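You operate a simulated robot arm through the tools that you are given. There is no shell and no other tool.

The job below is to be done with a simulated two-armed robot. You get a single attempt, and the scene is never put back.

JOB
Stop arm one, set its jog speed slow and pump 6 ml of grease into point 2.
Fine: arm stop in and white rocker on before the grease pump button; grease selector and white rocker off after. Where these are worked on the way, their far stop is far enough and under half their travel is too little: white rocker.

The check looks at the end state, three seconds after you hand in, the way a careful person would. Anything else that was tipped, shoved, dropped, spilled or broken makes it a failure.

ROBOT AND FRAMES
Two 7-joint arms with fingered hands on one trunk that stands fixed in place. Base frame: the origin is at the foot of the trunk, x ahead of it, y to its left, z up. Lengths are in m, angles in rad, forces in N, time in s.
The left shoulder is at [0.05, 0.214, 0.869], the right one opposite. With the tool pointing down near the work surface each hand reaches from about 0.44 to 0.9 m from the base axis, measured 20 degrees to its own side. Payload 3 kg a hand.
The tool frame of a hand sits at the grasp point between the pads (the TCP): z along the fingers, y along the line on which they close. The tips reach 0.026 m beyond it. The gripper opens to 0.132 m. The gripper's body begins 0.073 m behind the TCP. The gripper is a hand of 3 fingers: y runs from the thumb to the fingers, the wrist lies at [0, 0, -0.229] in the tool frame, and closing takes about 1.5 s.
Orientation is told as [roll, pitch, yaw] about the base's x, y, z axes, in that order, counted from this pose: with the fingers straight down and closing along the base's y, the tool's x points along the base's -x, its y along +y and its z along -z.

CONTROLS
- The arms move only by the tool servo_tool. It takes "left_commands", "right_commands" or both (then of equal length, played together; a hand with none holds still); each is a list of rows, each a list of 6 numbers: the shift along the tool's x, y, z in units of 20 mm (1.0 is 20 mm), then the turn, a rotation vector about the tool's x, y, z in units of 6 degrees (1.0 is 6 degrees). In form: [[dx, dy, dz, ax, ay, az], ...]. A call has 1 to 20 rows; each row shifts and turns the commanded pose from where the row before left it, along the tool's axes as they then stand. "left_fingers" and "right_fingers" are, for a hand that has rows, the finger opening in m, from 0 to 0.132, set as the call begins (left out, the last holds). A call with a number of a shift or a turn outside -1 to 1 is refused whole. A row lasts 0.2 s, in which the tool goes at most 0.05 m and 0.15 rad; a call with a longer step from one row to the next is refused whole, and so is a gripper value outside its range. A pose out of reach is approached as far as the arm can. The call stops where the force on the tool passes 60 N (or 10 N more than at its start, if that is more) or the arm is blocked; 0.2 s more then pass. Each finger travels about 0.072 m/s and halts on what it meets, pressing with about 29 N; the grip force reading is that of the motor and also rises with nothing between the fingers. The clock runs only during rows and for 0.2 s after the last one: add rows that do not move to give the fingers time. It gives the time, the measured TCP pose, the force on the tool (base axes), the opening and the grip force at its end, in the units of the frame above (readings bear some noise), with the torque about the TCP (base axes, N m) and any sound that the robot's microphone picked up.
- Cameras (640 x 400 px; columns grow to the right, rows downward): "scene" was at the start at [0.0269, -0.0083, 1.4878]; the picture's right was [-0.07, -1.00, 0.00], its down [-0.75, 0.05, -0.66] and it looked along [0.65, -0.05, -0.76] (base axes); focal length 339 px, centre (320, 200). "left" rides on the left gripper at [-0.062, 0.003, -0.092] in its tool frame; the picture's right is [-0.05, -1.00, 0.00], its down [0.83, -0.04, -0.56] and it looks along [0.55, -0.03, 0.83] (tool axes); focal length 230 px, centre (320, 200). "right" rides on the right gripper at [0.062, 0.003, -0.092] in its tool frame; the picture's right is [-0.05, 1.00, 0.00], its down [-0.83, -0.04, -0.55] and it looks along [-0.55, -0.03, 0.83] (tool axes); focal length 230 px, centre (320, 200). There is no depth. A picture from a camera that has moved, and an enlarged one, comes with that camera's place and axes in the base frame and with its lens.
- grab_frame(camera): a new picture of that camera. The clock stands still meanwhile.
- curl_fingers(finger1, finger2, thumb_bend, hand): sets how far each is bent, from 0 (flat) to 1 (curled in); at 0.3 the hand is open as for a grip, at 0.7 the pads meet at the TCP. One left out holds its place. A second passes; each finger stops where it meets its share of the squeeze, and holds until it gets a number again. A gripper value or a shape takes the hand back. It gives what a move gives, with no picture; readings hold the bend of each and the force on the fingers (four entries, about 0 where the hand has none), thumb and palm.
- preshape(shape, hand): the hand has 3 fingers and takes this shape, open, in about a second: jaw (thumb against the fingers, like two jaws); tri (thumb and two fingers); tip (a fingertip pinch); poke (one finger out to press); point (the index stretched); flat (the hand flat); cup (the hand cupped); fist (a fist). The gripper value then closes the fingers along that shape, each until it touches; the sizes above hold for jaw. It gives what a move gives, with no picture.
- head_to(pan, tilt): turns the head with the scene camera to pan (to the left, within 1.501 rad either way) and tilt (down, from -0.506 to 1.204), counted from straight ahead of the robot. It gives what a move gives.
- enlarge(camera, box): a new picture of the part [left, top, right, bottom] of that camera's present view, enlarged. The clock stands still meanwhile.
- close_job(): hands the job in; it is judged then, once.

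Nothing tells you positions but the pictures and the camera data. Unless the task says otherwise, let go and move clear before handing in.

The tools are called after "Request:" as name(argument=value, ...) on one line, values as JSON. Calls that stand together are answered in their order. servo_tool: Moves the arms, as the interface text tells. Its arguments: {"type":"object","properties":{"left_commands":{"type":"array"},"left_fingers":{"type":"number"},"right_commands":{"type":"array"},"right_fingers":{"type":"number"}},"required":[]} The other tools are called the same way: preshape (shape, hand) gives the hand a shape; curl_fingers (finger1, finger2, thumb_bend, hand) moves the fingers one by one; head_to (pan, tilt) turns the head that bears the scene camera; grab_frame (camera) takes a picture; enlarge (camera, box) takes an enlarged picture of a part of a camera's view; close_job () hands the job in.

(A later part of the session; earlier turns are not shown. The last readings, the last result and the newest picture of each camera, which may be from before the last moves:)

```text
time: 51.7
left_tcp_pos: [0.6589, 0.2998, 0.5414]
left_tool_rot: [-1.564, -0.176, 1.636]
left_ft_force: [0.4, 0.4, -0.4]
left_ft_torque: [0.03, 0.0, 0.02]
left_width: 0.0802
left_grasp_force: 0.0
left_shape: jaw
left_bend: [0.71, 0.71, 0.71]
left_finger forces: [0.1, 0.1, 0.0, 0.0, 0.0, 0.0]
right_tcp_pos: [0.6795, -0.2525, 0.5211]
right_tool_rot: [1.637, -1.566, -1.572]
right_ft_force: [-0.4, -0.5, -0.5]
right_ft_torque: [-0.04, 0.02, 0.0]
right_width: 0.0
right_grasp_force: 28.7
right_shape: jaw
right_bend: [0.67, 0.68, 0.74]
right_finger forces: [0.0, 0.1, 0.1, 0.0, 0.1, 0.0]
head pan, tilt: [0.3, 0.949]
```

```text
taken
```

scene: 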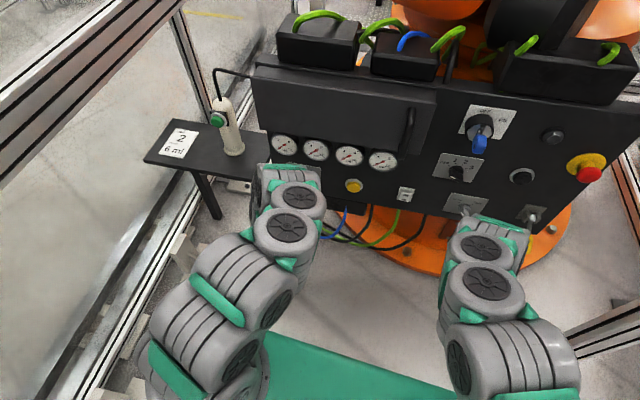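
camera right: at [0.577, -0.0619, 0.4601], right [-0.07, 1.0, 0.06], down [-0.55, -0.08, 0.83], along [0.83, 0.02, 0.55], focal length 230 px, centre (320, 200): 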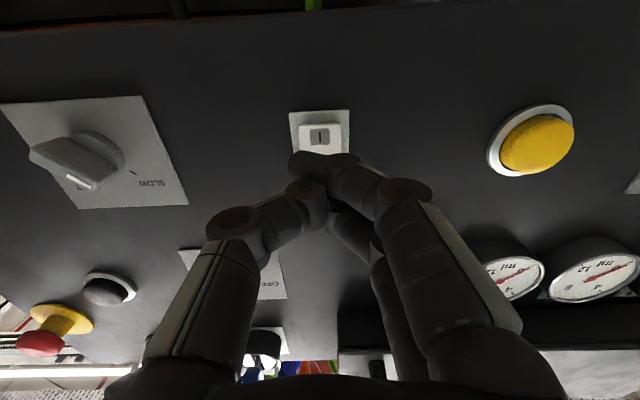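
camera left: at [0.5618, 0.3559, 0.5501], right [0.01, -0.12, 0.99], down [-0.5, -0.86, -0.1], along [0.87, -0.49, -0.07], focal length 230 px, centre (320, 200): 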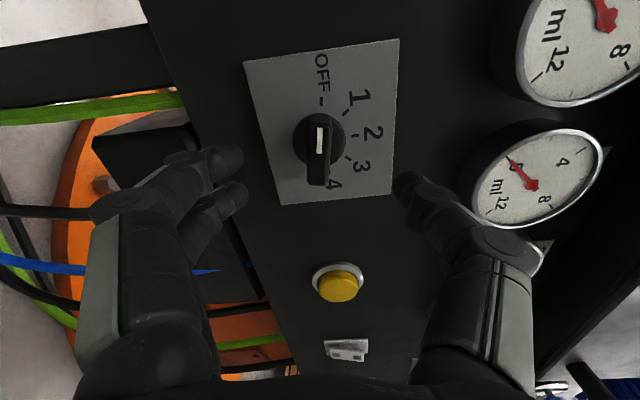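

The roll worked and the bar is lined up between thumb (top) and fingers (bottom). I'll advance 47 mm to straddle the knob and check before closing.

Request:
servo_tool(left_commands=[[0, 0, 0.79, 0, 0, 0], [0, 0, 0.79, 0, 0, 0], [0, 0, 0.79, 0, 0, 0], [0, 0, 0, 0, 0, 0]])

Request:
grab_frame(camera="left")

Request:
enlarge(camera="left", box=[200, 60, 440, 260])

```text
time: 52.7
left_tcp_pos: [0.7067, 0.304, 0.5421]
left_tool_rot: [-1.567, -0.178, 1.637]
left_ft_force: [0.2, 0.6, 0.3]
left_ft_torque: [-0.02, 0.06, 0.0]
left_width: 0.08
left_grasp_force: 0.1
left_shape: jaw
left_bend: [0.71, 0.71, 0.71]
left_finger forces: [0.0, 0.0, 0.0, 0.1, 0.0, 0.1]
right_tcp_pos: [0.6786, -0.2517, 0.5229]
right_tool_rot: [1.636, -1.569, -1.567]
right_ft_force: [0.2, 0.0, -0.6]
right_ft_torque: [-0.04, 0.0, 0.0]
right_width: 0.0
right_grasp_force: 28.7
right_shape: jaw
right_bend: [0.67, 0.68, 0.74]
right_finger forces: [0.0, 0.0, 0.0, 0.1, 0.0, 0.0]
head pan, tilt: [0.3, 0.949]
```

```text
taken
camera left: at [0.609, 0.3589, 0.5509], right [0.01, -0.12, 0.99], down [-0.5, -0.86, -0.1], along [0.87, -0.49, -0.07], focal length 230 px, centre (320, 200)
```

left: 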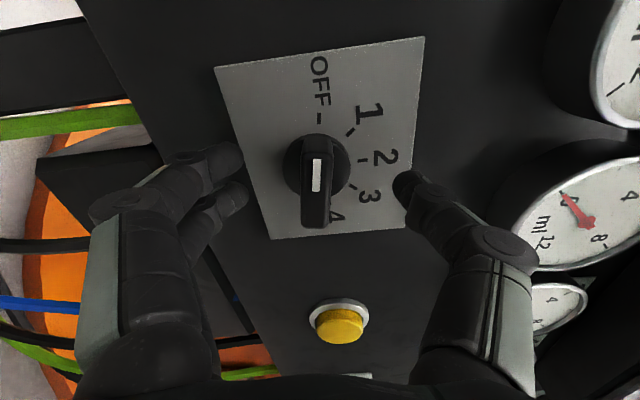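

```text
2.00 times, centred on (320, 160) of left
camera zoom: at [0.609, 0.3589, 0.5509], right [0.01, -0.12, 0.99], down [-0.5, -0.86, -0.1], along [0.87, -0.49, -0.07], focal length 460 px, centre (320, 280)
```

zoom: 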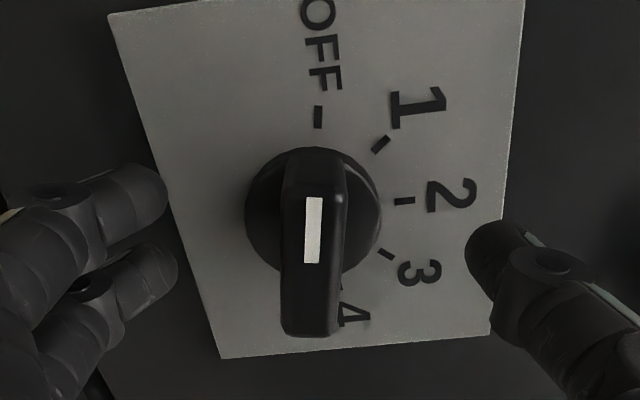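

Alignment is good to within about 2 mm. Closing the left fingers on the selector bar.

Request:
servo_tool(left_commands=[[0, 0, 0, 0, 0, 0], [0, 0, 0, 0, 0, 0], [0, 0, 0, 0, 0, 0], [0, 0, 0, 0, 0, 0], [0, 0, 0, 0, 0, 0]], left_fingers=0.0)

Request:
grab_frame(camera="left")

```text
time: 53.9
left_tcp_pos: [0.7058, 0.3024, 0.5419]
left_tool_rot: [-1.565, -0.176, 1.637]
left_ft_force: [4.3, 0.8, -0.6]
left_ft_torque: [-0.01, 0.03, 0.05]
left_width: 0.0108
left_grasp_force: 28.6
left_shape: jaw
left_bend: [0.72, 0.72, 0.7]
left_finger forces: [12.8, 13.1, 0.0, 0.0, 25.3, 0.0]
right_tcp_pos: [0.6796, -0.2517, 0.5227]
right_tool_rot: [1.63, -1.567, -1.565]
right_ft_force: [-0.5, -0.1, 0.3]
right_ft_torque: [-0.02, -0.02, 0.0]
right_width: 0.0001
right_grasp_force: 29.2
right_shape: jaw
right_bend: [0.67, 0.68, 0.74]
right_finger forces: [0.1, 0.1, 0.0, 0.0, 0.0, 0.0]
head pan, tilt: [0.3, 0.949]
```

```text
taken
camera left: at [0.6091, 0.3588, 0.5509], right [0.01, -0.12, 0.99], down [-0.5, -0.86, -0.1], along [0.87, -0.49, -0.07], focal length 230 px, centre (320, 200)
```

left: 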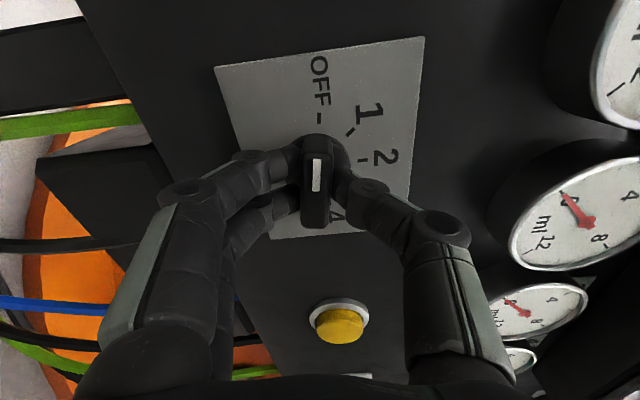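

Firm, balanced grip. Turning the selector clockwise 40° first (to "1"), then I'll check forces.

Request:
servo_tool(left_commands=[[0, 0, 0, 0, 0, 0.952], [0, 0, 0, 0, 0, 0.952], [0, 0, 0, 0, 0, 0.952], [0, 0, 0, 0, 0, 0.952], [0, 0, 0, 0, 0, 0.952], [0, 0, 0, 0, 0, 0.952], [0, 0, 0, 0, 0, 0.952]])

Request:
grab_frame(camera="left")

```text
time: 55.5
left_tcp_pos: [0.705, 0.3022, 0.5417]
left_tool_rot: [-1.566, -0.876, 1.631]
left_ft_force: [3.3, -5.3, 8.4]
left_ft_torque: [0.01, -0.15, -0.09]
left_width: 0.0105
left_grasp_force: 29.6
left_shape: jaw
left_bend: [0.72, 0.72, 0.7]
left_finger forces: [11.6, 11.7, 0.0, 0.0, 32.4, 0.1]
right_tcp_pos: [0.6801, -0.2528, 0.5222]
right_tool_rot: [1.71, -1.567, -1.644]
right_ft_force: [0.7, 1.2, -0.3]
right_ft_torque: [0.01, 0.04, -0.01]
right_width: 0.0
right_grasp_force: 28.8
right_shape: jaw
right_bend: [0.67, 0.68, 0.74]
right_finger forces: [0.0, 0.0, 0.0, 0.0, 0.0, 0.1]
head pan, tilt: [0.3, 0.949]
```

```text
taken
camera left: at [0.6104, 0.339, 0.5874], right [0.05, -0.73, 0.68], down [-0.52, -0.6, -0.61], along [0.85, -0.32, -0.41], focal length 230 px, centre (320, 200)
```

left: 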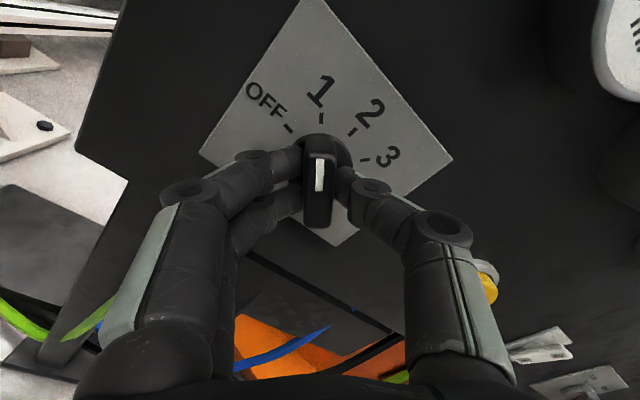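

Knob now points at "1" with small side loads. Turning another 40° to "2".

Request:
servo_tool(left_commands=[[0, 0, 0, 0, 0, 0.952], [0, 0, 0, 0, 0, 0.952], [0, 0, 0, 0, 0, 0.952], [0, 0, 0, 0, 0, 0.952], [0, 0, 0, 0, 0, 0.952], [0, 0, 0, 0, 0, 0.952], [0, 0, 0, 0, 0, 0.952], [0, 0, 0, 0, 0, 0]])

Request:
grab_frame(camera="left")

```text
time: 57.3
left_tcp_pos: [0.7054, 0.302, 0.5409]
left_tool_rot: [0.42, -1.568, -0.353]
left_ft_force: [5.5, -12.0, 9.5]
left_ft_torque: [0.02, -0.15, -0.27]
left_width: 0.0105
left_grasp_force: 28.9
left_shape: jaw
left_bend: [0.72, 0.72, 0.7]
left_finger forces: [10.6, 10.8, 0.0, 0.0, 33.6, 0.1]
right_tcp_pos: [0.6787, -0.254, 0.5211]
right_tool_rot: [1.667, -1.567, -1.601]
right_ft_force: [-0.5, 0.3, -0.1]
right_ft_torque: [0.04, 0.01, 0.0]
right_width: 0.0
right_grasp_force: 28.9
right_shape: jaw
right_bend: [0.67, 0.68, 0.74]
right_finger forces: [0.1, 0.1, 0.0, 0.1, 0.1, 0.0]
head pan, tilt: [0.3, 0.949]
```

```text
taken
camera left: at [0.6129, 0.3004, 0.6034], right [0.07, -1.0, 0.05], down [-0.55, -0.08, -0.83], along [0.83, 0.03, -0.56], focal length 230 px, centre (320, 200)
```

left: 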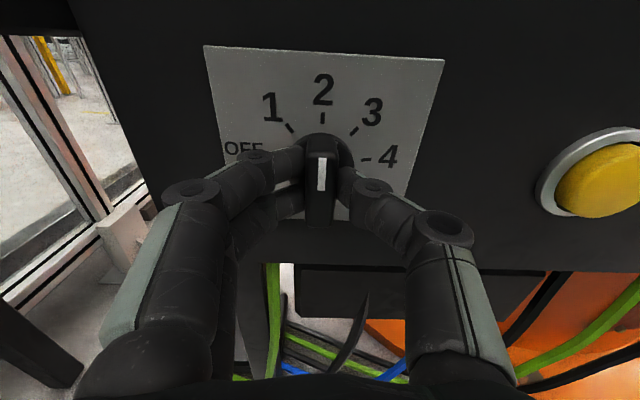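

The selector points at "2". I'll release it, back out, and verify its resting position.

Request:
servo_tool(left_commands=[[0, 0, 0, 0, 0, 0], [0, 0, 0, 0, 0, 0], [0, 0, 0, 0, 0, 0], [0, 0, -0.6, 0, 0, 0], [0, 0, -0.8, 0, 0, 0], [0, 0, -0.8, 0, 0, 0], [0, 0, -0.8, 0, 0, 0], [0, 0, 0, 0, 0, 0]], left_fingers=0.08)

Request:
grab_frame(camera="left")

Request:
enlarge(camera="scene", box=[260, 120, 420, 220])

```text
time: 59.1
left_tcp_pos: [0.6455, 0.2996, 0.541]
left_tool_rot: [0.07, -1.567, -0.004]
left_ft_force: [0.6, 0.4, -0.2]
left_ft_torque: [-0.01, 0.03, -0.01]
left_width: 0.0799
left_grasp_force: 0.1
left_shape: jaw
left_bend: [0.71, 0.71, 0.71]
left_finger forces: [0.0, 0.1, 0.1, 0.0, 0.0, 0.0]
right_tcp_pos: [0.6793, -0.2534, 0.5221]
right_tool_rot: [1.645, -1.567, -1.577]
right_ft_force: [-0.4, -0.7, -1.0]
right_ft_torque: [-0.01, -0.04, 0.0]
right_width: 0.0002
right_grasp_force: 29.0
right_shape: jaw
right_bend: [0.67, 0.68, 0.74]
right_finger forces: [0.1, 0.1, 0.0, 0.0, 0.0, 0.1]
head pan, tilt: [0.3, 0.949]
```

```text
taken
camera left: at [0.5528, 0.2974, 0.6037], right [0.07, -1.0, 0.05], down [-0.55, -0.08, -0.83], along [0.83, 0.03, -0.56], focal length 230 px, centre (320, 200)
```

left: 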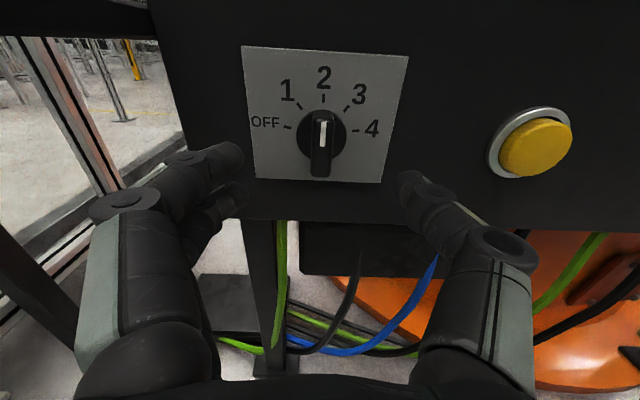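

```text
4.00 times, centred on (340, 170) of scene
camera zoom: at [0.0186, 0.0187, 1.4808], right [0.3, -0.96, 0.0], down [-0.78, -0.24, -0.58], along [0.56, 0.17, -0.81], focal length 1356 px, centre (240, 320)
```

zoom: 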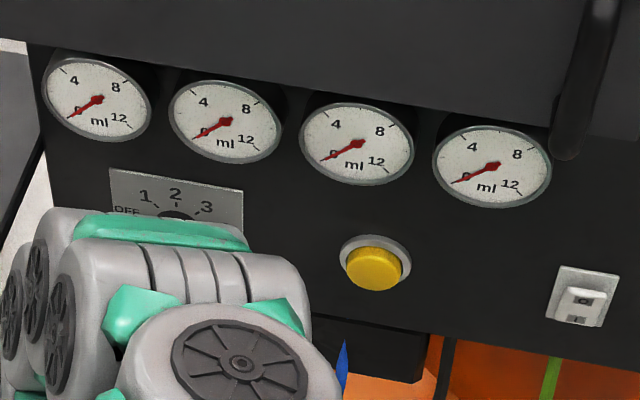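

Selector rests at "2", all gauges at 0. Now I close the left fingers and move them to about 10 mm in front of the yellow button near (0.753, 0.122, 0.540).

Request:
servo_tool(left_commands=[[0, 0, -0.5, 0, 0, 0], [0, -0.926, 0, 0, 0, 0], [0, -0.926, 0, 0, 0, 0], [0, -0.926, 0, 0, 0, 0], [0, -0.926, 0, 0, 0, 0], [0, -0.926, 0, 0, 0, 0], [0, -0.926, 0, 0, 0, 0], [0, -0.926, 0, 0, 0, 0], [0, -0.926, 0, 0, 0, 0], [0, -0.926, 0, 0, 0, 0], [0, -0.926, 0, 0, 0, 0], [0, 0, 0.8, 0, 0, 0], [0, 0, 0.8, 0, 0, 0], [0, 0, 0.8, 0, 0, 0], [0, 0, 0, 0, 0, 0], [0, 0, 0, 0, 0, 0]], left_fingers=0.0)

Request:
grab_frame(camera="left")

Request:
enlarge(camera="scene", box=[260, 120, 420, 220])

```text
time: 62.5
left_tcp_pos: [0.6955, 0.1178, 0.5416]
left_tool_rot: [0.199, -1.567, -0.133]
left_ft_force: [-0.9, 0.3, -0.5]
left_ft_torque: [0.0, 0.03, -0.01]
left_width: 0.0
left_grasp_force: 29.0
left_shape: jaw
left_bend: [0.66, 0.66, 0.67]
left_finger forces: [0.0, 0.0, 0.0, 0.1, 0.0, 0.1]
right_tcp_pos: [0.6794, -0.2526, 0.5224]
right_tool_rot: [1.697, -1.568, -1.632]
right_ft_force: [0.5, 0.8, -0.2]
right_ft_torque: [0.02, -0.01, 0.0]
right_width: 0.0002
right_grasp_force: 28.8
right_shape: jaw
right_bend: [0.67, 0.68, 0.74]
right_finger forces: [0.0, 0.0, 0.0, 0.0, 0.1, 0.0]
head pan, tilt: [0.3, 0.949]
```

```text
taken
camera left: at [0.6031, 0.1156, 0.6039], right [0.07, -1.0, 0.05], down [-0.55, -0.08, -0.83], along [0.83, 0.03, -0.56], focal length 230 px, centre (320, 200)
```

left: 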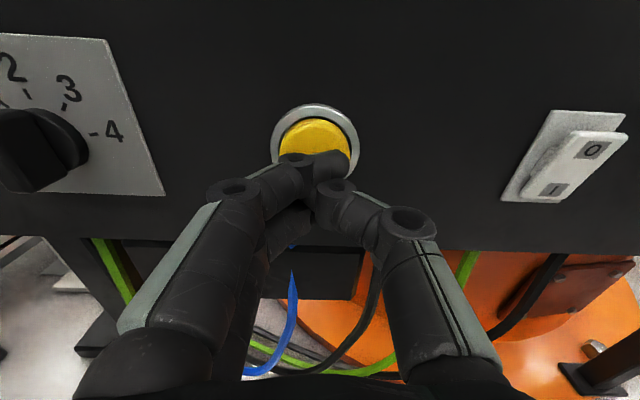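

```text
4.00 times, centred on (340, 170) of scene
camera zoom: at [0.0187, 0.0188, 1.4808], right [0.3, -0.96, 0.0], down [-0.78, -0.24, -0.58], along [0.56, 0.17, -0.81], focal length 1356 px, centre (240, 320)
```

zoom: 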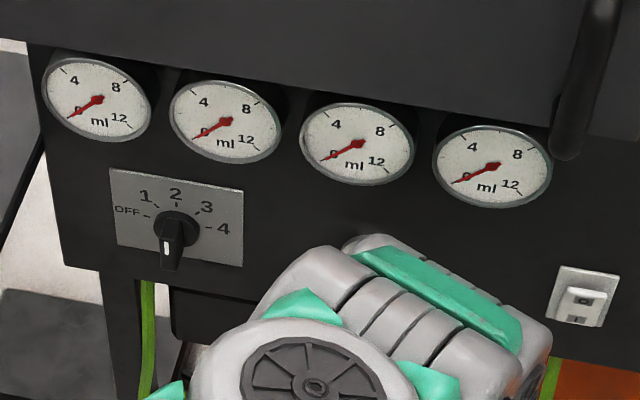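

Lined up on the yellow button, tip about 30 mm away. I'll advance 20 mm, check, then press in tiny steps while watching gauge 2.

Request:
servo_tool(left_commands=[[0, 0, 0.5, 0, 0, 0], [0, 0, 0.5, 0, 0, 0]])

Request:
grab_frame(camera="left")

Request:
enlarge(camera="scene", box=[290, 130, 350, 170])

```text
time: 63.1
left_tcp_pos: [0.7163, 0.1174, 0.5409]
left_tool_rot: [0.188, -1.57, -0.123]
left_ft_force: [-0.3, -0.3, -0.2]
left_ft_torque: [-0.03, 0.04, 0.02]
left_width: 0.0
left_grasp_force: 28.5
left_shape: jaw
left_bend: [0.66, 0.66, 0.67]
left_finger forces: [0.0, 0.0, 0.1, 0.0, 0.1, 0.1]
right_tcp_pos: [0.6795, -0.2536, 0.5223]
right_tool_rot: [1.687, -1.567, -1.621]
right_ft_force: [-0.6, 0.2, -0.2]
right_ft_torque: [-0.04, -0.02, -0.01]
right_width: 0.0
right_grasp_force: 29.2
right_shape: jaw
right_bend: [0.67, 0.68, 0.74]
right_finger forces: [0.1, 0.1, 0.0, 0.0, 0.1, 0.0]
head pan, tilt: [0.3, 0.949]
```

```text
taken
camera left: at [0.6238, 0.1158, 0.6043], right [0.07, -1.0, 0.05], down [-0.55, -0.08, -0.83], along [0.83, 0.03, -0.56], focal length 230 px, centre (320, 200)
```

left: 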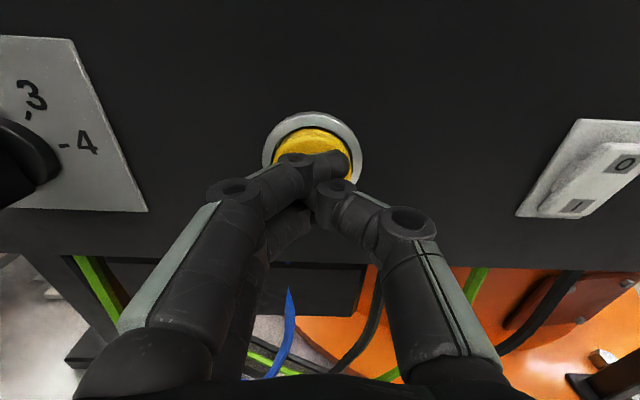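

```text
10.00 times, centred on (320, 150) of scene
camera zoom: at [0.0187, 0.0188, 1.4808], right [0.3, -0.96, 0.0], down [-0.78, -0.24, -0.58], along [0.56, 0.17, -0.81], focal length 3390 px, centre (320, 700)
```

zoom: 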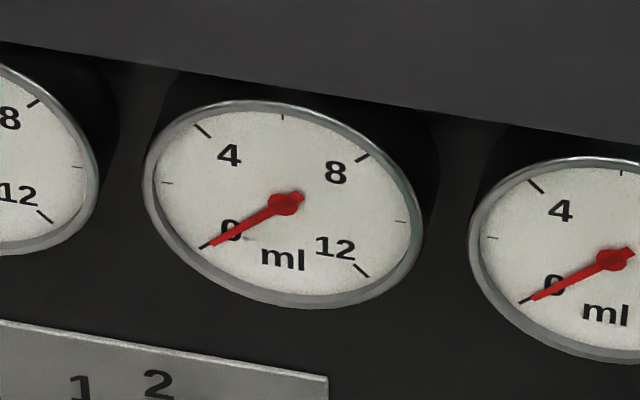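

Gauge 2 reads 0, with minor ticks at 2, 6 and 10 ml; 6 ml is the tick straight up. Pressing forward now in small steps.

Request:
servo_tool(left_commands=[[0, 0, 0.4, 0, 0, 0], [0, 0, 0.2, 0, 0, 0]])

Request:
enlarge(camera="scene", box=[290, 130, 350, 170])

Request:
enlarge(camera="left", box=[240, 90, 400, 200])

```text
time: 63.7
left_tcp_pos: [0.7266, 0.1198, 0.5401]
left_tool_rot: [0.218, -1.565, -0.154]
left_ft_force: [-20.0, -3.3, 0.1]
left_ft_torque: [0.0, -0.03, -0.02]
left_width: 0.0001
left_grasp_force: 28.5
left_shape: jaw
left_bend: [0.68, 0.68, 0.74]
left_finger forces: [0.0, 0.0, 0.0, 0.1, 0.0, 0.0]
right_tcp_pos: [0.6782, -0.2531, 0.522]
right_tool_rot: [1.719, -1.568, -1.652]
right_ft_force: [-0.2, -0.3, 0.9]
right_ft_torque: [0.0, -0.01, 0.0]
right_width: 0.0004
right_grasp_force: 29.0
right_shape: jaw
right_bend: [0.67, 0.68, 0.74]
right_finger forces: [0.1, 0.0, 0.0, 0.0, 0.0, 0.0]
head pan, tilt: [0.3, 0.949]
heard: click
```

```text
10.00 times, centred on (320, 150) of scene
camera zoom: at [0.0185, 0.0188, 1.4808], right [0.3, -0.96, 0.0], down [-0.78, -0.24, -0.58], along [0.56, 0.17, -0.81], focal length 3390 px, centre (320, 700)
```

zoom: 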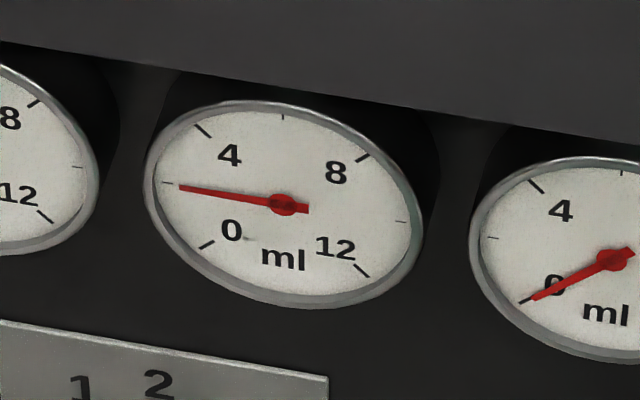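

```text
3.64 times, centred on (320, 145) of left
camera zoom: at [0.6344, 0.1173, 0.603], right [0.07, -1.0, 0.05], down [-0.56, -0.08, -0.83], along [0.83, 0.03, -0.56], focal length 837 px, centre (320, 400)
```

zoom: 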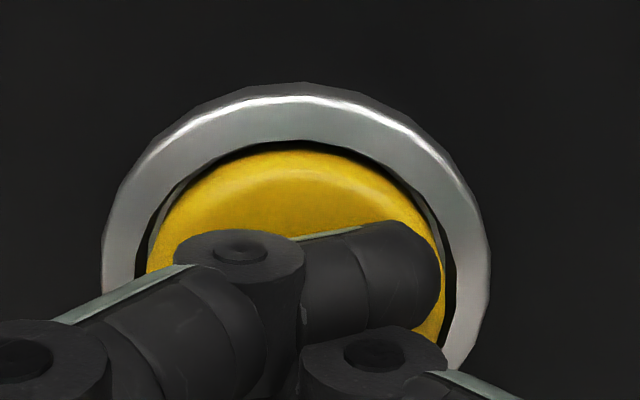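

A click, and gauge 2 jumped to about 2 ml, so the yellow button is the grease pump. I'll release now and see whether the reading holds.

Request:
servo_tool(left_commands=[[0, 0, -1, 0, 0, 0]])

Request:
enlarge(camera="scene", box=[290, 130, 350, 170])

```text
time: 64.1
left_tcp_pos: [0.7067, 0.1181, 0.5413]
left_tool_rot: [0.3, -1.568, -0.231]
left_ft_force: [0.5, 0.0, 0.6]
left_ft_torque: [0.03, 0.02, 0.01]
left_width: 0.0
left_grasp_force: 29.1
left_shape: jaw
left_bend: [0.68, 0.68, 0.74]
left_finger forces: [0.1, 0.0, 0.1, 0.0, 0.0, 0.0]
right_tcp_pos: [0.6791, -0.2527, 0.5218]
right_tool_rot: [1.667, -1.569, -1.602]
right_ft_force: [-0.6, 0.4, 0.3]
right_ft_torque: [-0.01, 0.0, 0.0]
right_width: 0.0001
right_grasp_force: 29.1
right_shape: jaw
right_bend: [0.67, 0.68, 0.74]
right_finger forces: [0.0, 0.0, 0.0, 0.0, 0.0, 0.1]
head pan, tilt: [0.3, 0.949]
```

```text
10.00 times, centred on (320, 150) of scene
camera zoom: at [0.0187, 0.0188, 1.4808], right [0.3, -0.96, 0.0], down [-0.78, -0.24, -0.58], along [0.56, 0.17, -0.81], focal length 3390 px, centre (320, 700)
```

zoom: 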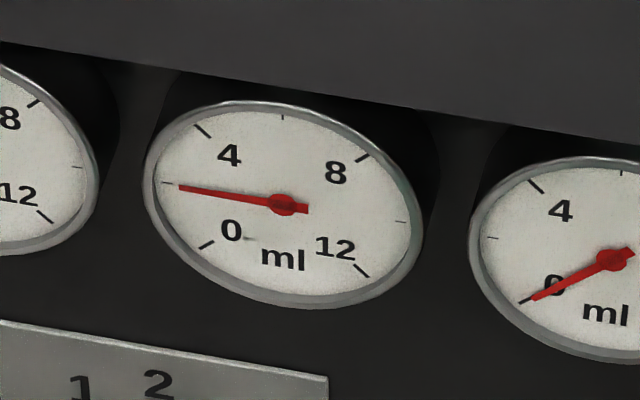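

The reading holds at 2 ml after release, so it's 2 ml a press. Pressing a second time the same way.

Request:
servo_tool(left_commands=[[0, 0, 0.4, 0, 0, 0], [0, 0, 0.4, 0, 0, 0], [0, 0, 0.2, 0, 0, 0]])

Request:
enlarge(camera="scene", box=[290, 130, 350, 170])

```text
time: 64.9
left_tcp_pos: [0.725, 0.1182, 0.5405]
left_tool_rot: [0.228, -1.566, -0.162]
left_ft_force: [-12.9, -2.6, 2.1]
left_ft_torque: [0.02, -0.08, -0.05]
left_width: 0.0002
left_grasp_force: 28.9
left_shape: jaw
left_bend: [0.68, 0.68, 0.74]
left_finger forces: [0.1, 0.0, 0.0, 0.1, 0.1, 0.0]
right_tcp_pos: [0.6784, -0.2532, 0.5223]
right_tool_rot: [1.663, -1.567, -1.597]
right_ft_force: [0.8, 1.5, -0.3]
right_ft_torque: [0.03, 0.0, 0.0]
right_width: 0.0
right_grasp_force: 29.1
right_shape: jaw
right_bend: [0.67, 0.68, 0.74]
right_finger forces: [0.0, 0.1, 0.0, 0.0, 0.0, 0.0]
head pan, tilt: [0.3, 0.949]
heard: click
```

```text
10.00 times, centred on (320, 150) of scene
camera zoom: at [0.0185, 0.0188, 1.4808], right [0.3, -0.96, 0.0], down [-0.78, -0.24, -0.58], along [0.56, 0.17, -0.81], focal length 3390 px, centre (320, 700)
```

zoom: 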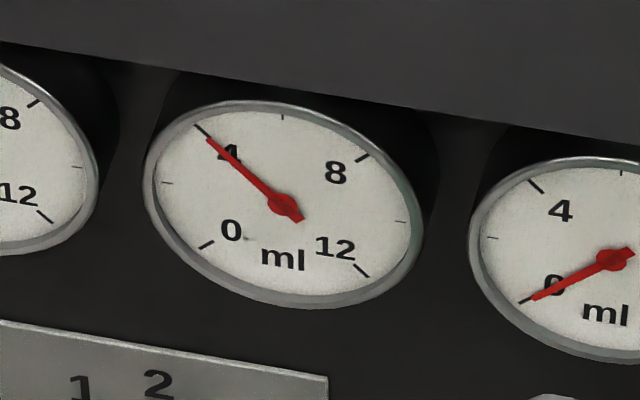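

Another click and gauge 2 now reads 4 ml. I'll release, then press once more for 6 ml.

Request:
servo_tool(left_commands=[[0, 0, -1, 0, 0, 0], [0, 0, 0, 0, 0, 0]])

Request:
enlarge(camera="scene", box=[290, 130, 350, 170])

```text
time: 65.5
left_tcp_pos: [0.7062, 0.1189, 0.5414]
left_tool_rot: [0.187, -1.566, -0.121]
left_ft_force: [0.4, 0.4, -0.4]
left_ft_torque: [0.04, -0.04, 0.01]
left_width: 0.0002
left_grasp_force: 28.7
left_shape: jaw
left_bend: [0.67, 0.67, 0.74]
left_finger forces: [0.0, 0.0, 0.0, 0.0, 0.0, 0.1]
right_tcp_pos: [0.6783, -0.2529, 0.5228]
right_tool_rot: [1.657, -1.566, -1.591]
right_ft_force: [0.1, -0.2, -0.6]
right_ft_torque: [0.04, -0.03, 0.0]
right_width: 0.0
right_grasp_force: 29.0
right_shape: jaw
right_bend: [0.67, 0.68, 0.74]
right_finger forces: [0.1, 0.1, 0.0, 0.0, 0.0, 0.1]
head pan, tilt: [0.3, 0.949]
```

```text
10.00 times, centred on (320, 150) of scene
camera zoom: at [0.0187, 0.0188, 1.4808], right [0.3, -0.96, 0.0], down [-0.78, -0.24, -0.58], along [0.56, 0.17, -0.81], focal length 3390 px, centre (320, 700)
```

zoom: 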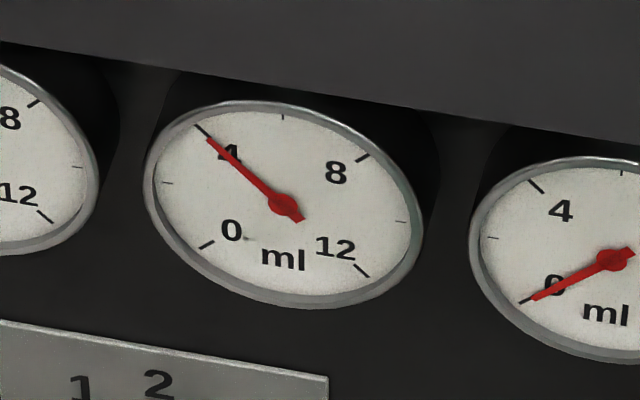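

Released, gauge 2 steady at 4 ml. Third press now.

Request:
servo_tool(left_commands=[[0, 0, 0.4, 0, 0, 0], [0, 0, 0.4, 0, 0, 0], [0, 0, 0.2, 0, 0, 0]])

Request:
enlarge(camera="scene", box=[290, 130, 350, 170])

```text
time: 66.3
left_tcp_pos: [0.7281, 0.1204, 0.5401]
left_tool_rot: [0.22, -1.562, -0.153]
left_ft_force: [-20.8, -1.9, 2.6]
left_ft_torque: [0.01, -0.1, 0.03]
left_width: 0.0001
left_grasp_force: 29.1
left_shape: jaw
left_bend: [0.69, 0.68, 0.74]
left_finger forces: [0.0, 0.0, 0.0, 0.1, 0.0, 0.0]
right_tcp_pos: [0.6788, -0.2527, 0.5228]
right_tool_rot: [1.691, -1.568, -1.625]
right_ft_force: [-0.4, 0.1, 0.4]
right_ft_torque: [0.02, 0.01, 0.0]
right_width: 0.0
right_grasp_force: 29.1
right_shape: jaw
right_bend: [0.67, 0.68, 0.74]
right_finger forces: [0.0, 0.0, 0.0, 0.0, 0.1, 0.0]
head pan, tilt: [0.3, 0.949]
heard: click
```

```text
10.00 times, centred on (320, 150) of scene
camera zoom: at [0.0184, 0.0188, 1.4808], right [0.3, -0.96, 0.0], down [-0.78, -0.24, -0.58], along [0.56, 0.17, -0.81], focal length 3390 px, centre (320, 700)
```

zoom: 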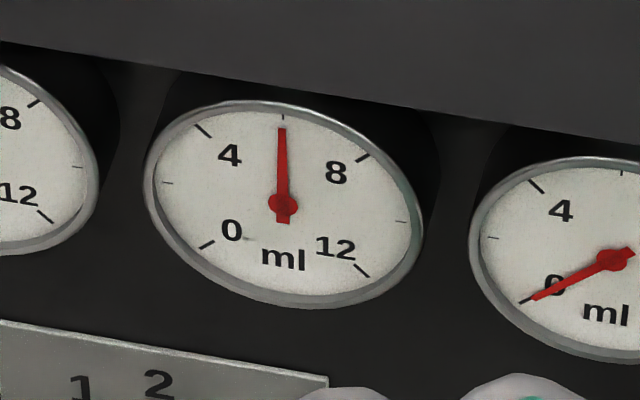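

Gauge 2 reads exactly 6 ml. I'll release and back off, then slide the left hand back in front of the selector with the fingers opened.

Request:
servo_tool(left_commands=[[0, 0, -1, 0, 0, 0], [0, 0, -1, 0, 0, 0], [0, 0, -1, 0, 0, 0], [0, 0, -1, 0, 0, 0]])

Request:
servo_tool(left_commands=[[0, 0.926, 0, 0, 0, 0], [0, 0.926, 0, 0, 0, 0], [0, 0.926, 0, 0, 0, 0], [0, 0.926, 0, 0, 0, 0], [0, 0.926, 0, 0, 0, 0], [0, 0.926, 0, 0, 0, 0], [0, 0.926, 0, 0, 0, 0], [0, 0.926, 0, 0, 0, 0], [0, 0.926, 0, 0, 0, 0], [0, 0.926, 0, 0, 0, 0], [0, 0, 0, 0, 0, 0], [0, 0, 0, 0, 0, 0]], left_fingers=0.08)

Request:
grab_frame(camera="left")

Request:
enlarge(camera="scene", box=[260, 120, 420, 220])

```text
time: 67.3
left_tcp_pos: [0.6465, 0.1144, 0.5398]
left_tool_rot: [0.203, -1.567, -0.139]
left_ft_force: [-0.1, -0.2, -0.3]
left_ft_torque: [-0.03, -0.01, -0.01]
left_width: 0.0002
left_grasp_force: 29.3
left_shape: jaw
left_bend: [0.68, 0.68, 0.74]
left_finger forces: [0.0, 0.0, 0.0, 0.0, 0.0, 0.0]
right_tcp_pos: [0.6802, -0.2548, 0.5222]
right_tool_rot: [1.655, -1.568, -1.587]
right_ft_force: [-0.3, 0.2, -0.1]
right_ft_torque: [0.0, -0.01, -0.03]
right_width: 0.0001
right_grasp_force: 28.3
right_shape: jaw
right_bend: [0.67, 0.68, 0.74]
right_finger forces: [0.0, 0.1, 0.1, 0.0, 0.1, 0.0]
head pan, tilt: [0.3, 0.949]
```

```text
time: 69.9
left_tcp_pos: [0.6362, 0.2979, 0.5432]
left_tool_rot: [0.087, -1.561, -0.02]
left_ft_force: [-0.3, 0.6, 0.0]
left_ft_torque: [0.0, 0.01, 0.0]
left_width: 0.0796
left_grasp_force: 0.0
left_shape: jaw
left_bend: [0.71, 0.71, 0.71]
left_finger forces: [0.0, 0.0, 0.1, 0.1, 0.0, 0.1]
right_tcp_pos: [0.6793, -0.2524, 0.5228]
right_tool_rot: [1.677, -1.567, -1.612]
right_ft_force: [-0.4, -0.4, 0.8]
right_ft_torque: [-0.01, -0.03, 0.01]
right_width: 0.0
right_grasp_force: 29.0
right_shape: jaw
right_bend: [0.67, 0.68, 0.74]
right_finger forces: [0.0, 0.1, 0.1, 0.0, 0.0, 0.1]
head pan, tilt: [0.3, 0.949]
```

```text
taken
camera left: at [0.5433, 0.2954, 0.6064], right [0.07, -1.0, 0.05], down [-0.56, -0.08, -0.82], along [0.83, 0.03, -0.56], focal length 230 px, centre (320, 200)
```

left: 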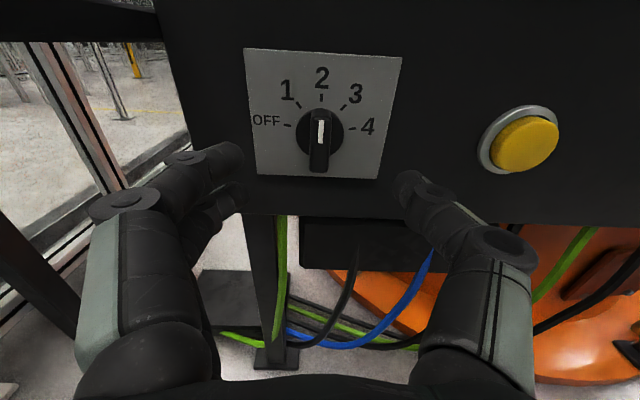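

```text
4.00 times, centred on (340, 170) of scene
camera zoom: at [0.0187, 0.0188, 1.4808], right [0.3, -0.96, 0.0], down [-0.78, -0.24, -0.58], along [0.56, 0.17, -0.81], focal length 1356 px, centre (240, 320)
```

zoom: 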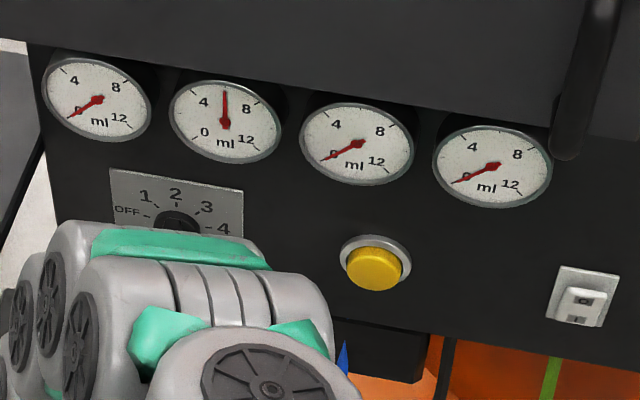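

Gauge 2 stays at 6 ml, others at 0. I'll advance the left hand over the selector bar again and close on it.

Request:
servo_tool(left_commands=[[0.03, 0, 0.88, 0, 0, 0], [0, 0, 0.88, 0, 0, 0], [0, 0, 0.88, 0, 0, 0], [0, 0, 0.88, 0, 0, 0], [0, 0, 0, 0, 0, 0]])

Request:
enlarge(camera="left", box=[200, 60, 440, 260])

```text
time: 71.1
left_tcp_pos: [0.7045, 0.303, 0.5399]
left_tool_rot: [0.283, -1.569, -0.214]
left_ft_force: [0.5, -0.6, -0.5]
left_ft_torque: [0.0, 0.01, 0.03]
left_width: 0.0798
left_grasp_force: 0.1
left_shape: jaw
left_bend: [0.71, 0.71, 0.71]
left_finger forces: [0.1, 0.0, 0.1, 0.1, 0.0, 0.1]
right_tcp_pos: [0.6781, -0.2521, 0.5215]
right_tool_rot: [1.694, -1.566, -1.628]
right_ft_force: [0.2, 0.4, -0.5]
right_ft_torque: [0.01, 0.0, -0.02]
right_width: 0.0
right_grasp_force: 29.2
right_shape: jaw
right_bend: [0.67, 0.68, 0.74]
right_finger forces: [0.0, 0.0, 0.1, 0.1, 0.1, 0.0]
head pan, tilt: [0.3, 0.949]
```

```text
2.00 times, centred on (320, 160) of left
camera zoom: at [0.6123, 0.3012, 0.6022], right [0.07, -1.0, 0.05], down [-0.55, -0.08, -0.83], along [0.83, 0.03, -0.56], focal length 460 px, centre (320, 280)
```

zoom: 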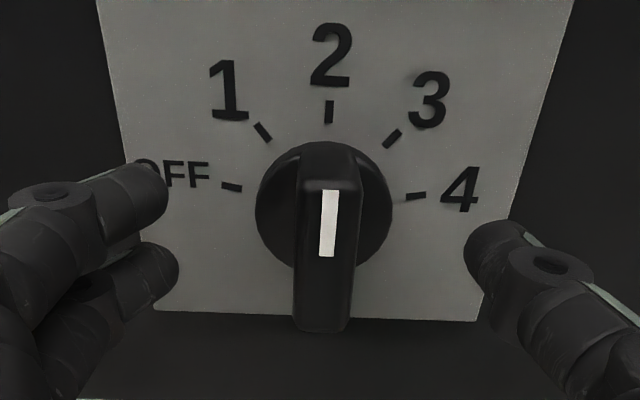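

The jaw straddles the bar, which points squarely at "2". Closing on it.

Request:
servo_tool(left_commands=[[0, 0, 0, 0, 0, 0], [0, 0, 0, 0, 0, 0], [0, 0, 0, 0, 0, 0], [0, 0, 0, 0, 0, 0], [0, 0, 0, 0, 0, 0]], left_fingers=0.0)

Request:
servo_tool(left_commands=[[0, 0, 0, 0, 0, -0.952], [0, 0, 0, 0, 0, -0.952], [0, 0, 0, 0, 0, -0.952], [0, 0, 0, 0, 0, -0.952], [0, 0, 0, 0, 0, -0.952], [0, 0, 0, 0, 0, -0.952], [0, 0, 0, 0, 0, -0.952]])

Request:
grab_frame(camera="left")

```text
time: 72.3
left_tcp_pos: [0.705, 0.303, 0.5405]
left_tool_rot: [0.217, -1.566, -0.153]
left_ft_force: [4.4, -0.4, 0.0]
left_ft_torque: [0.01, -0.01, 0.02]
left_width: 0.0108
left_grasp_force: 29.5
left_shape: jaw
left_bend: [0.71, 0.71, 0.7]
left_finger forces: [12.7, 12.7, 0.0, 0.0, 25.6, 0.0]
right_tcp_pos: [0.6799, -0.2529, 0.5226]
right_tool_rot: [1.697, -1.568, -1.631]
right_ft_force: [0.2, 0.0, 0.3]
right_ft_torque: [-0.01, -0.02, 0.02]
right_width: 0.0001
right_grasp_force: 29.2
right_shape: jaw
right_bend: [0.67, 0.68, 0.74]
right_finger forces: [0.1, 0.0, 0.1, 0.0, 0.0, 0.1]
head pan, tilt: [0.3, 0.949]
```

```text
time: 73.9
left_tcp_pos: [0.7052, 0.3039, 0.5395]
left_tool_rot: [-1.562, -0.872, 1.63]
left_ft_force: [-3.1, 0.7, -9.7]
left_ft_torque: [-0.03, 0.2, 0.04]
left_width: 0.0104
left_grasp_force: 28.7
left_shape: jaw
left_bend: [0.71, 0.71, 0.7]
left_finger forces: [16.1, 16.2, 0.1, 0.0, 25.8, 0.0]
right_tcp_pos: [0.6799, -0.2529, 0.5215]
right_tool_rot: [1.636, -1.567, -1.571]
right_ft_force: [-0.6, 1.2, -0.1]
right_ft_torque: [0.02, 0.04, 0.04]
right_width: 0.0001
right_grasp_force: 29.3
right_shape: jaw
right_bend: [0.67, 0.68, 0.74]
right_finger forces: [0.0, 0.1, 0.0, 0.0, 0.1, 0.0]
head pan, tilt: [0.3, 0.949]
```

```text
taken
camera left: at [0.6101, 0.3393, 0.586], right [0.05, -0.73, 0.68], down [-0.52, -0.6, -0.61], along [0.85, -0.32, -0.41], focal length 230 px, centre (320, 200)
```

left: 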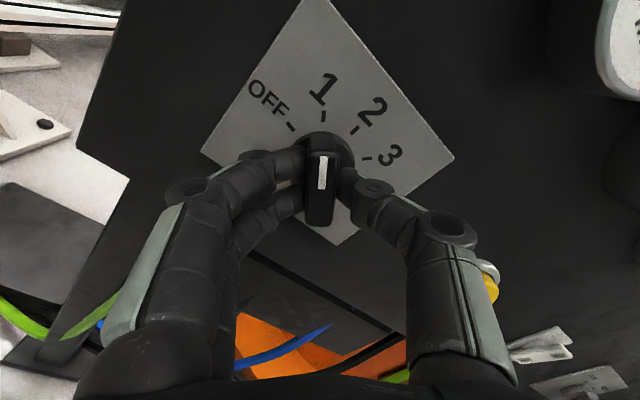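

The selector is back at "1" with low side loads. Turning the remaining 40° to OFF.

Request:
servo_tool(left_commands=[[0, 0, 0, 0, 0, -0.952], [0, 0, 0, 0, 0, -0.952], [0, 0, 0, 0, 0, -0.952], [0, 0, 0, 0, 0, -0.952], [0, 0, 0, 0, 0, -0.952], [0, 0, 0, 0, 0, -0.952], [0, 0, 0, 0, 0, -0.952], [0, 0, 0, 0, 0, -0.1], [0, 0, 0, 0, 0, 0]])

Request:
grab_frame(camera="left")

```text
time: 75.9
left_tcp_pos: [0.706, 0.3028, 0.5402]
left_tool_rot: [-1.564, -0.165, 1.636]
left_ft_force: [-6.3, -9.9, -11.2]
left_ft_torque: [0.02, 0.3, -0.14]
left_width: 0.0108
left_grasp_force: 28.4
left_shape: jaw
left_bend: [0.71, 0.71, 0.7]
left_finger forces: [17.2, 17.2, 0.0, 0.0, 24.8, 0.0]
right_tcp_pos: [0.6796, -0.2528, 0.5218]
right_tool_rot: [1.621, -1.568, -1.555]
right_ft_force: [-0.2, -0.8, -0.5]
right_ft_torque: [0.02, 0.01, 0.03]
right_width: 0.0
right_grasp_force: 28.8
right_shape: jaw
right_bend: [0.67, 0.68, 0.74]
right_finger forces: [0.0, 0.0, 0.0, 0.0, 0.0, 0.0]
head pan, tilt: [0.3, 0.949]
```

```text
taken
camera left: at [0.609, 0.3585, 0.5485], right [0.01, -0.11, 0.99], down [-0.5, -0.86, -0.09], along [0.87, -0.5, -0.07], focal length 230 px, centre (320, 200)
```

left: 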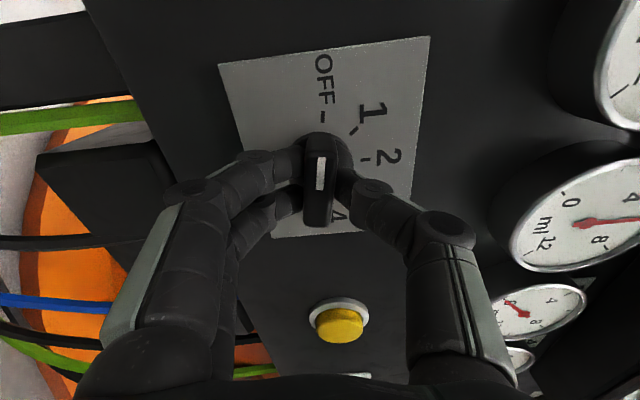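

The selector bar is back at OFF. I'll open the fingers and back straight out, then verify its resting position.

Request:
servo_tool(left_commands=[[0, 0, 0, 0, 0, 0], [0, 0, 0, 0, 0, 0], [0, 0, 0, 0, 0, 0], [0, 0, -0.6, 0, 0, 0], [0, 0, -0.8, 0, 0, 0], [0, 0, -0.8, 0, 0, 0], [0, 0, -0.8, 0, 0, 0], [0, 0, 0, 0, 0, 0]], left_fingers=0.08)

Request:
grab_frame(camera="left")

Request:
enlarge(camera="left", box=[220, 20, 420, 220])

```text
time: 77.7
left_tcp_pos: [0.6451, 0.2995, 0.5419]
left_tool_rot: [-1.569, -0.166, 1.638]
left_ft_force: [-0.1, 0.5, -0.4]
left_ft_torque: [0.01, -0.02, -0.01]
left_width: 0.0795
left_grasp_force: 0.0
left_shape: jaw
left_bend: [0.71, 0.71, 0.71]
left_finger forces: [0.0, 0.1, 0.1, 0.1, 0.0, 0.0]
right_tcp_pos: [0.6793, -0.2527, 0.521]
right_tool_rot: [1.64, -1.567, -1.576]
right_ft_force: [1.0, -0.8, 0.5]
right_ft_torque: [-0.02, 0.01, 0.0]
right_width: 0.0
right_grasp_force: 29.4
right_shape: jaw
right_bend: [0.67, 0.68, 0.74]
right_finger forces: [0.1, 0.0, 0.1, 0.1, 0.0, 0.0]
head pan, tilt: [0.3, 0.949]
```

```text
taken
camera left: at [0.5487, 0.355, 0.549], right [0.01, -0.11, 0.99], down [-0.5, -0.86, -0.09], along [0.87, -0.49, -0.07], focal length 230 px, centre (320, 200)
```

left: 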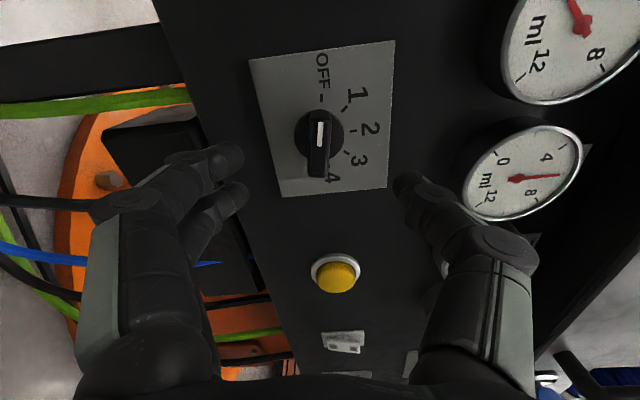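

```text
2.00 times, centred on (320, 120) of left
camera zoom: at [0.5487, 0.355, 0.549], right [0.01, -0.11, 0.99], down [-0.5, -0.86, -0.09], along [0.87, -0.49, -0.07], focal length 460 px, centre (320, 360)
```

zoom: 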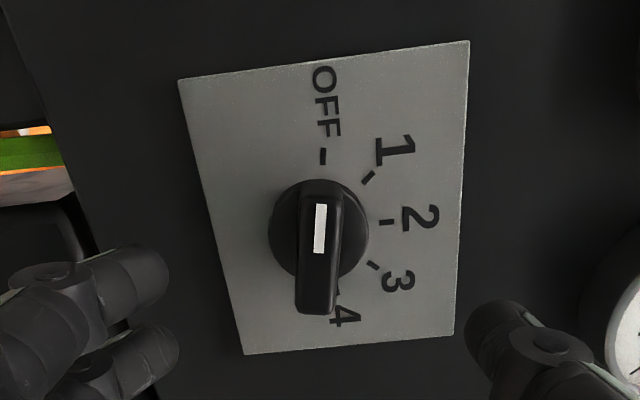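

Selector rests at OFF. Now the rocker off: I'll bring the closed right fingers back in front of it and line up on the upper "O" half at z about 0.56.

Request:
servo_tool(right_commands=[[0, 0.8, 0, 0, 0, 0], [0, 0.8, 0, 0, 0, 0], [0, 0.8, 0, 0, 0, 0], [0, 0.8, 0, 0, 0, 0], [0, 0.8, 0, 0, 0, 0], [0, 0.8, 0, 0, 0, 0], [0, 0.8, 0, 0, 0, 0], [0, 0.8, 0, 0, 0, 0], [0, 0.8, 0, 0, 0, 0], [0, 0.8, 0, 0, 0, 0], [0, 0.8, 0, 0, 0, 0], [0, 0.8, 0, 0, 0, 0], [-0.95, 0, 0, 0, 0, 0], [-0.95, 0, 0, 0, 0, 0], [0, 0, 0.8, 0, 0, 0], [0, 0, 0.8, 0, 0, 0], [0, 0, 0, 0, 0, 0]])

Request:
head_to(pan=0.0, tilt=0.85)

Request:
enlarge(camera="scene", box=[300, 195, 370, 240])

Request:
grab_frame(camera="right")

```text
time: 81.3
left_tcp_pos: [0.6468, 0.2992, 0.5407]
left_tool_rot: [-1.568, -0.166, 1.637]
left_ft_force: [-0.2, 0.2, 0.5]
left_ft_torque: [0.03, 0.02, 0.0]
left_width: 0.0797
left_grasp_force: 0.1
left_shape: jaw
left_bend: [0.71, 0.71, 0.71]
left_finger forces: [0.0, 0.0, 0.0, 0.0, 0.0, 0.0]
right_tcp_pos: [0.6978, -0.0581, 0.5618]
right_tool_rot: [1.655, -1.569, -1.59]
right_ft_force: [0.5, -0.6, -0.9]
right_ft_torque: [-0.02, 0.02, -0.01]
right_width: 0.0001
right_grasp_force: 28.9
right_shape: jaw
right_bend: [0.67, 0.68, 0.74]
right_finger forces: [0.0, 0.0, 0.1, 0.0, 0.0, 0.0]
head pan, tilt: [0.3, 0.949]
```

```text
time: 82.1
left_tcp_pos: [0.645, 0.2996, 0.5414]
left_tool_rot: [-1.568, -0.165, 1.637]
left_ft_force: [-1.1, 0.9, 0.6]
left_ft_torque: [0.0, 0.02, 0.02]
left_width: 0.0796
left_grasp_force: 0.0
left_shape: jaw
left_bend: [0.71, 0.71, 0.71]
left_finger forces: [0.0, 0.0, 0.1, 0.0, 0.0, 0.0]
right_tcp_pos: [0.6982, -0.0599, 0.5617]
right_tool_rot: [1.674, -1.567, -1.608]
right_ft_force: [-0.9, 1.0, -0.2]
right_ft_torque: [0.02, 0.02, 0.02]
right_width: 0.0
right_grasp_force: 29.2
right_shape: jaw
right_bend: [0.67, 0.68, 0.74]
right_finger forces: [0.0, 0.1, 0.1, 0.0, 0.0, 0.0]
head pan, tilt: [0.0, 0.85]
```

```text
8.89 times, centred on (335, 218) of scene
camera zoom: at [0.0274, -0.0026, 1.4883], right [0.0, -1.0, 0.0], down [-0.75, 0.0, -0.66], along [0.66, 0.0, -0.75], focal length 3014 px, centre (187, 44)
```

zoom: 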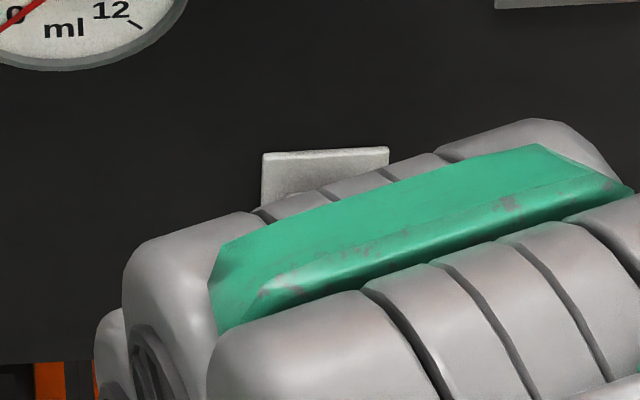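

```text
taken
camera right: at [0.6057, -0.061, 0.5], right [-0.07, 1.0, 0.06], down [-0.55, -0.08, 0.83], along [0.83, 0.02, 0.55], focal length 230 px, centre (320, 200)
```

right: 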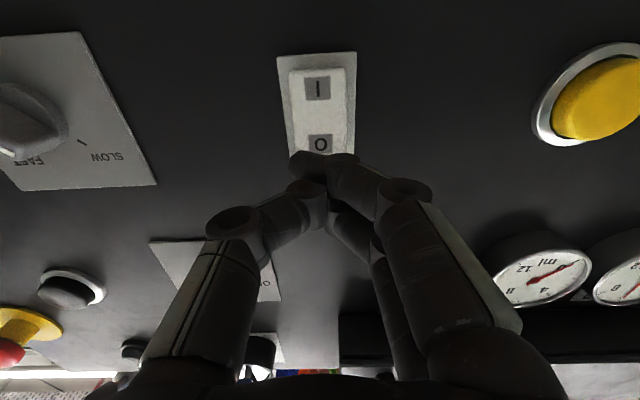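

The fingertips are aimed at the "O" half. I'll lower 3 mm and move in, then press in small steps.

Request:
servo_tool(right_commands=[[0.17, 0, 0, 0, 0, 0], [0, 0, 0.5, 0, 0, 0], [0, 0, 0.5, 0, 0, 0], [0, 0, 0.2, 0, 0, 0], [0, 0, 0.2, 0, 0, 0]])

Request:
grab_frame(camera="right")

```text
time: 83.3
left_tcp_pos: [0.6455, 0.2989, 0.541]
left_tool_rot: [-1.567, -0.166, 1.637]
left_ft_force: [-0.8, 0.8, -0.6]
left_ft_torque: [-0.03, 0.0, -0.01]
left_width: 0.0799
left_grasp_force: 0.1
left_shape: jaw
left_bend: [0.71, 0.71, 0.71]
left_finger forces: [0.0, 0.0, 0.0, 0.0, 0.0, 0.0]
right_tcp_pos: [0.7257, -0.0585, 0.5565]
right_tool_rot: [1.735, -1.569, -1.669]
right_ft_force: [-0.3, -0.2, -1.3]
right_ft_torque: [0.07, 0.0, 0.0]
right_width: 0.0
right_grasp_force: 29.4
right_shape: jaw
right_bend: [0.67, 0.68, 0.74]
right_finger forces: [0.1, 0.0, 0.0, 0.1, 0.0, 0.1]
head pan, tilt: [0.0, 0.85]
```

```text
taken
camera right: at [0.6331, -0.0593, 0.4954], right [-0.07, 1.0, 0.06], down [-0.55, -0.08, 0.83], along [0.83, 0.02, 0.55], focal length 230 px, centre (320, 200)
```

right: 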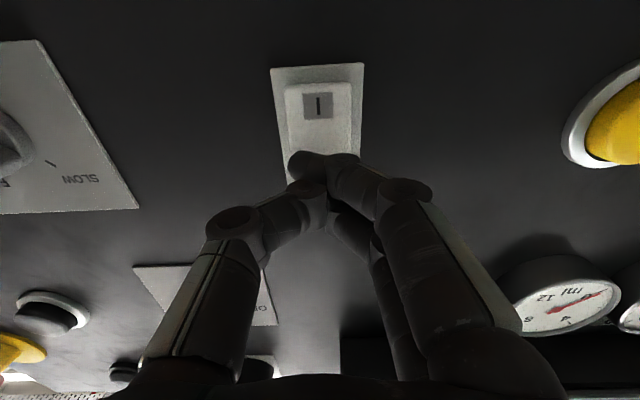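

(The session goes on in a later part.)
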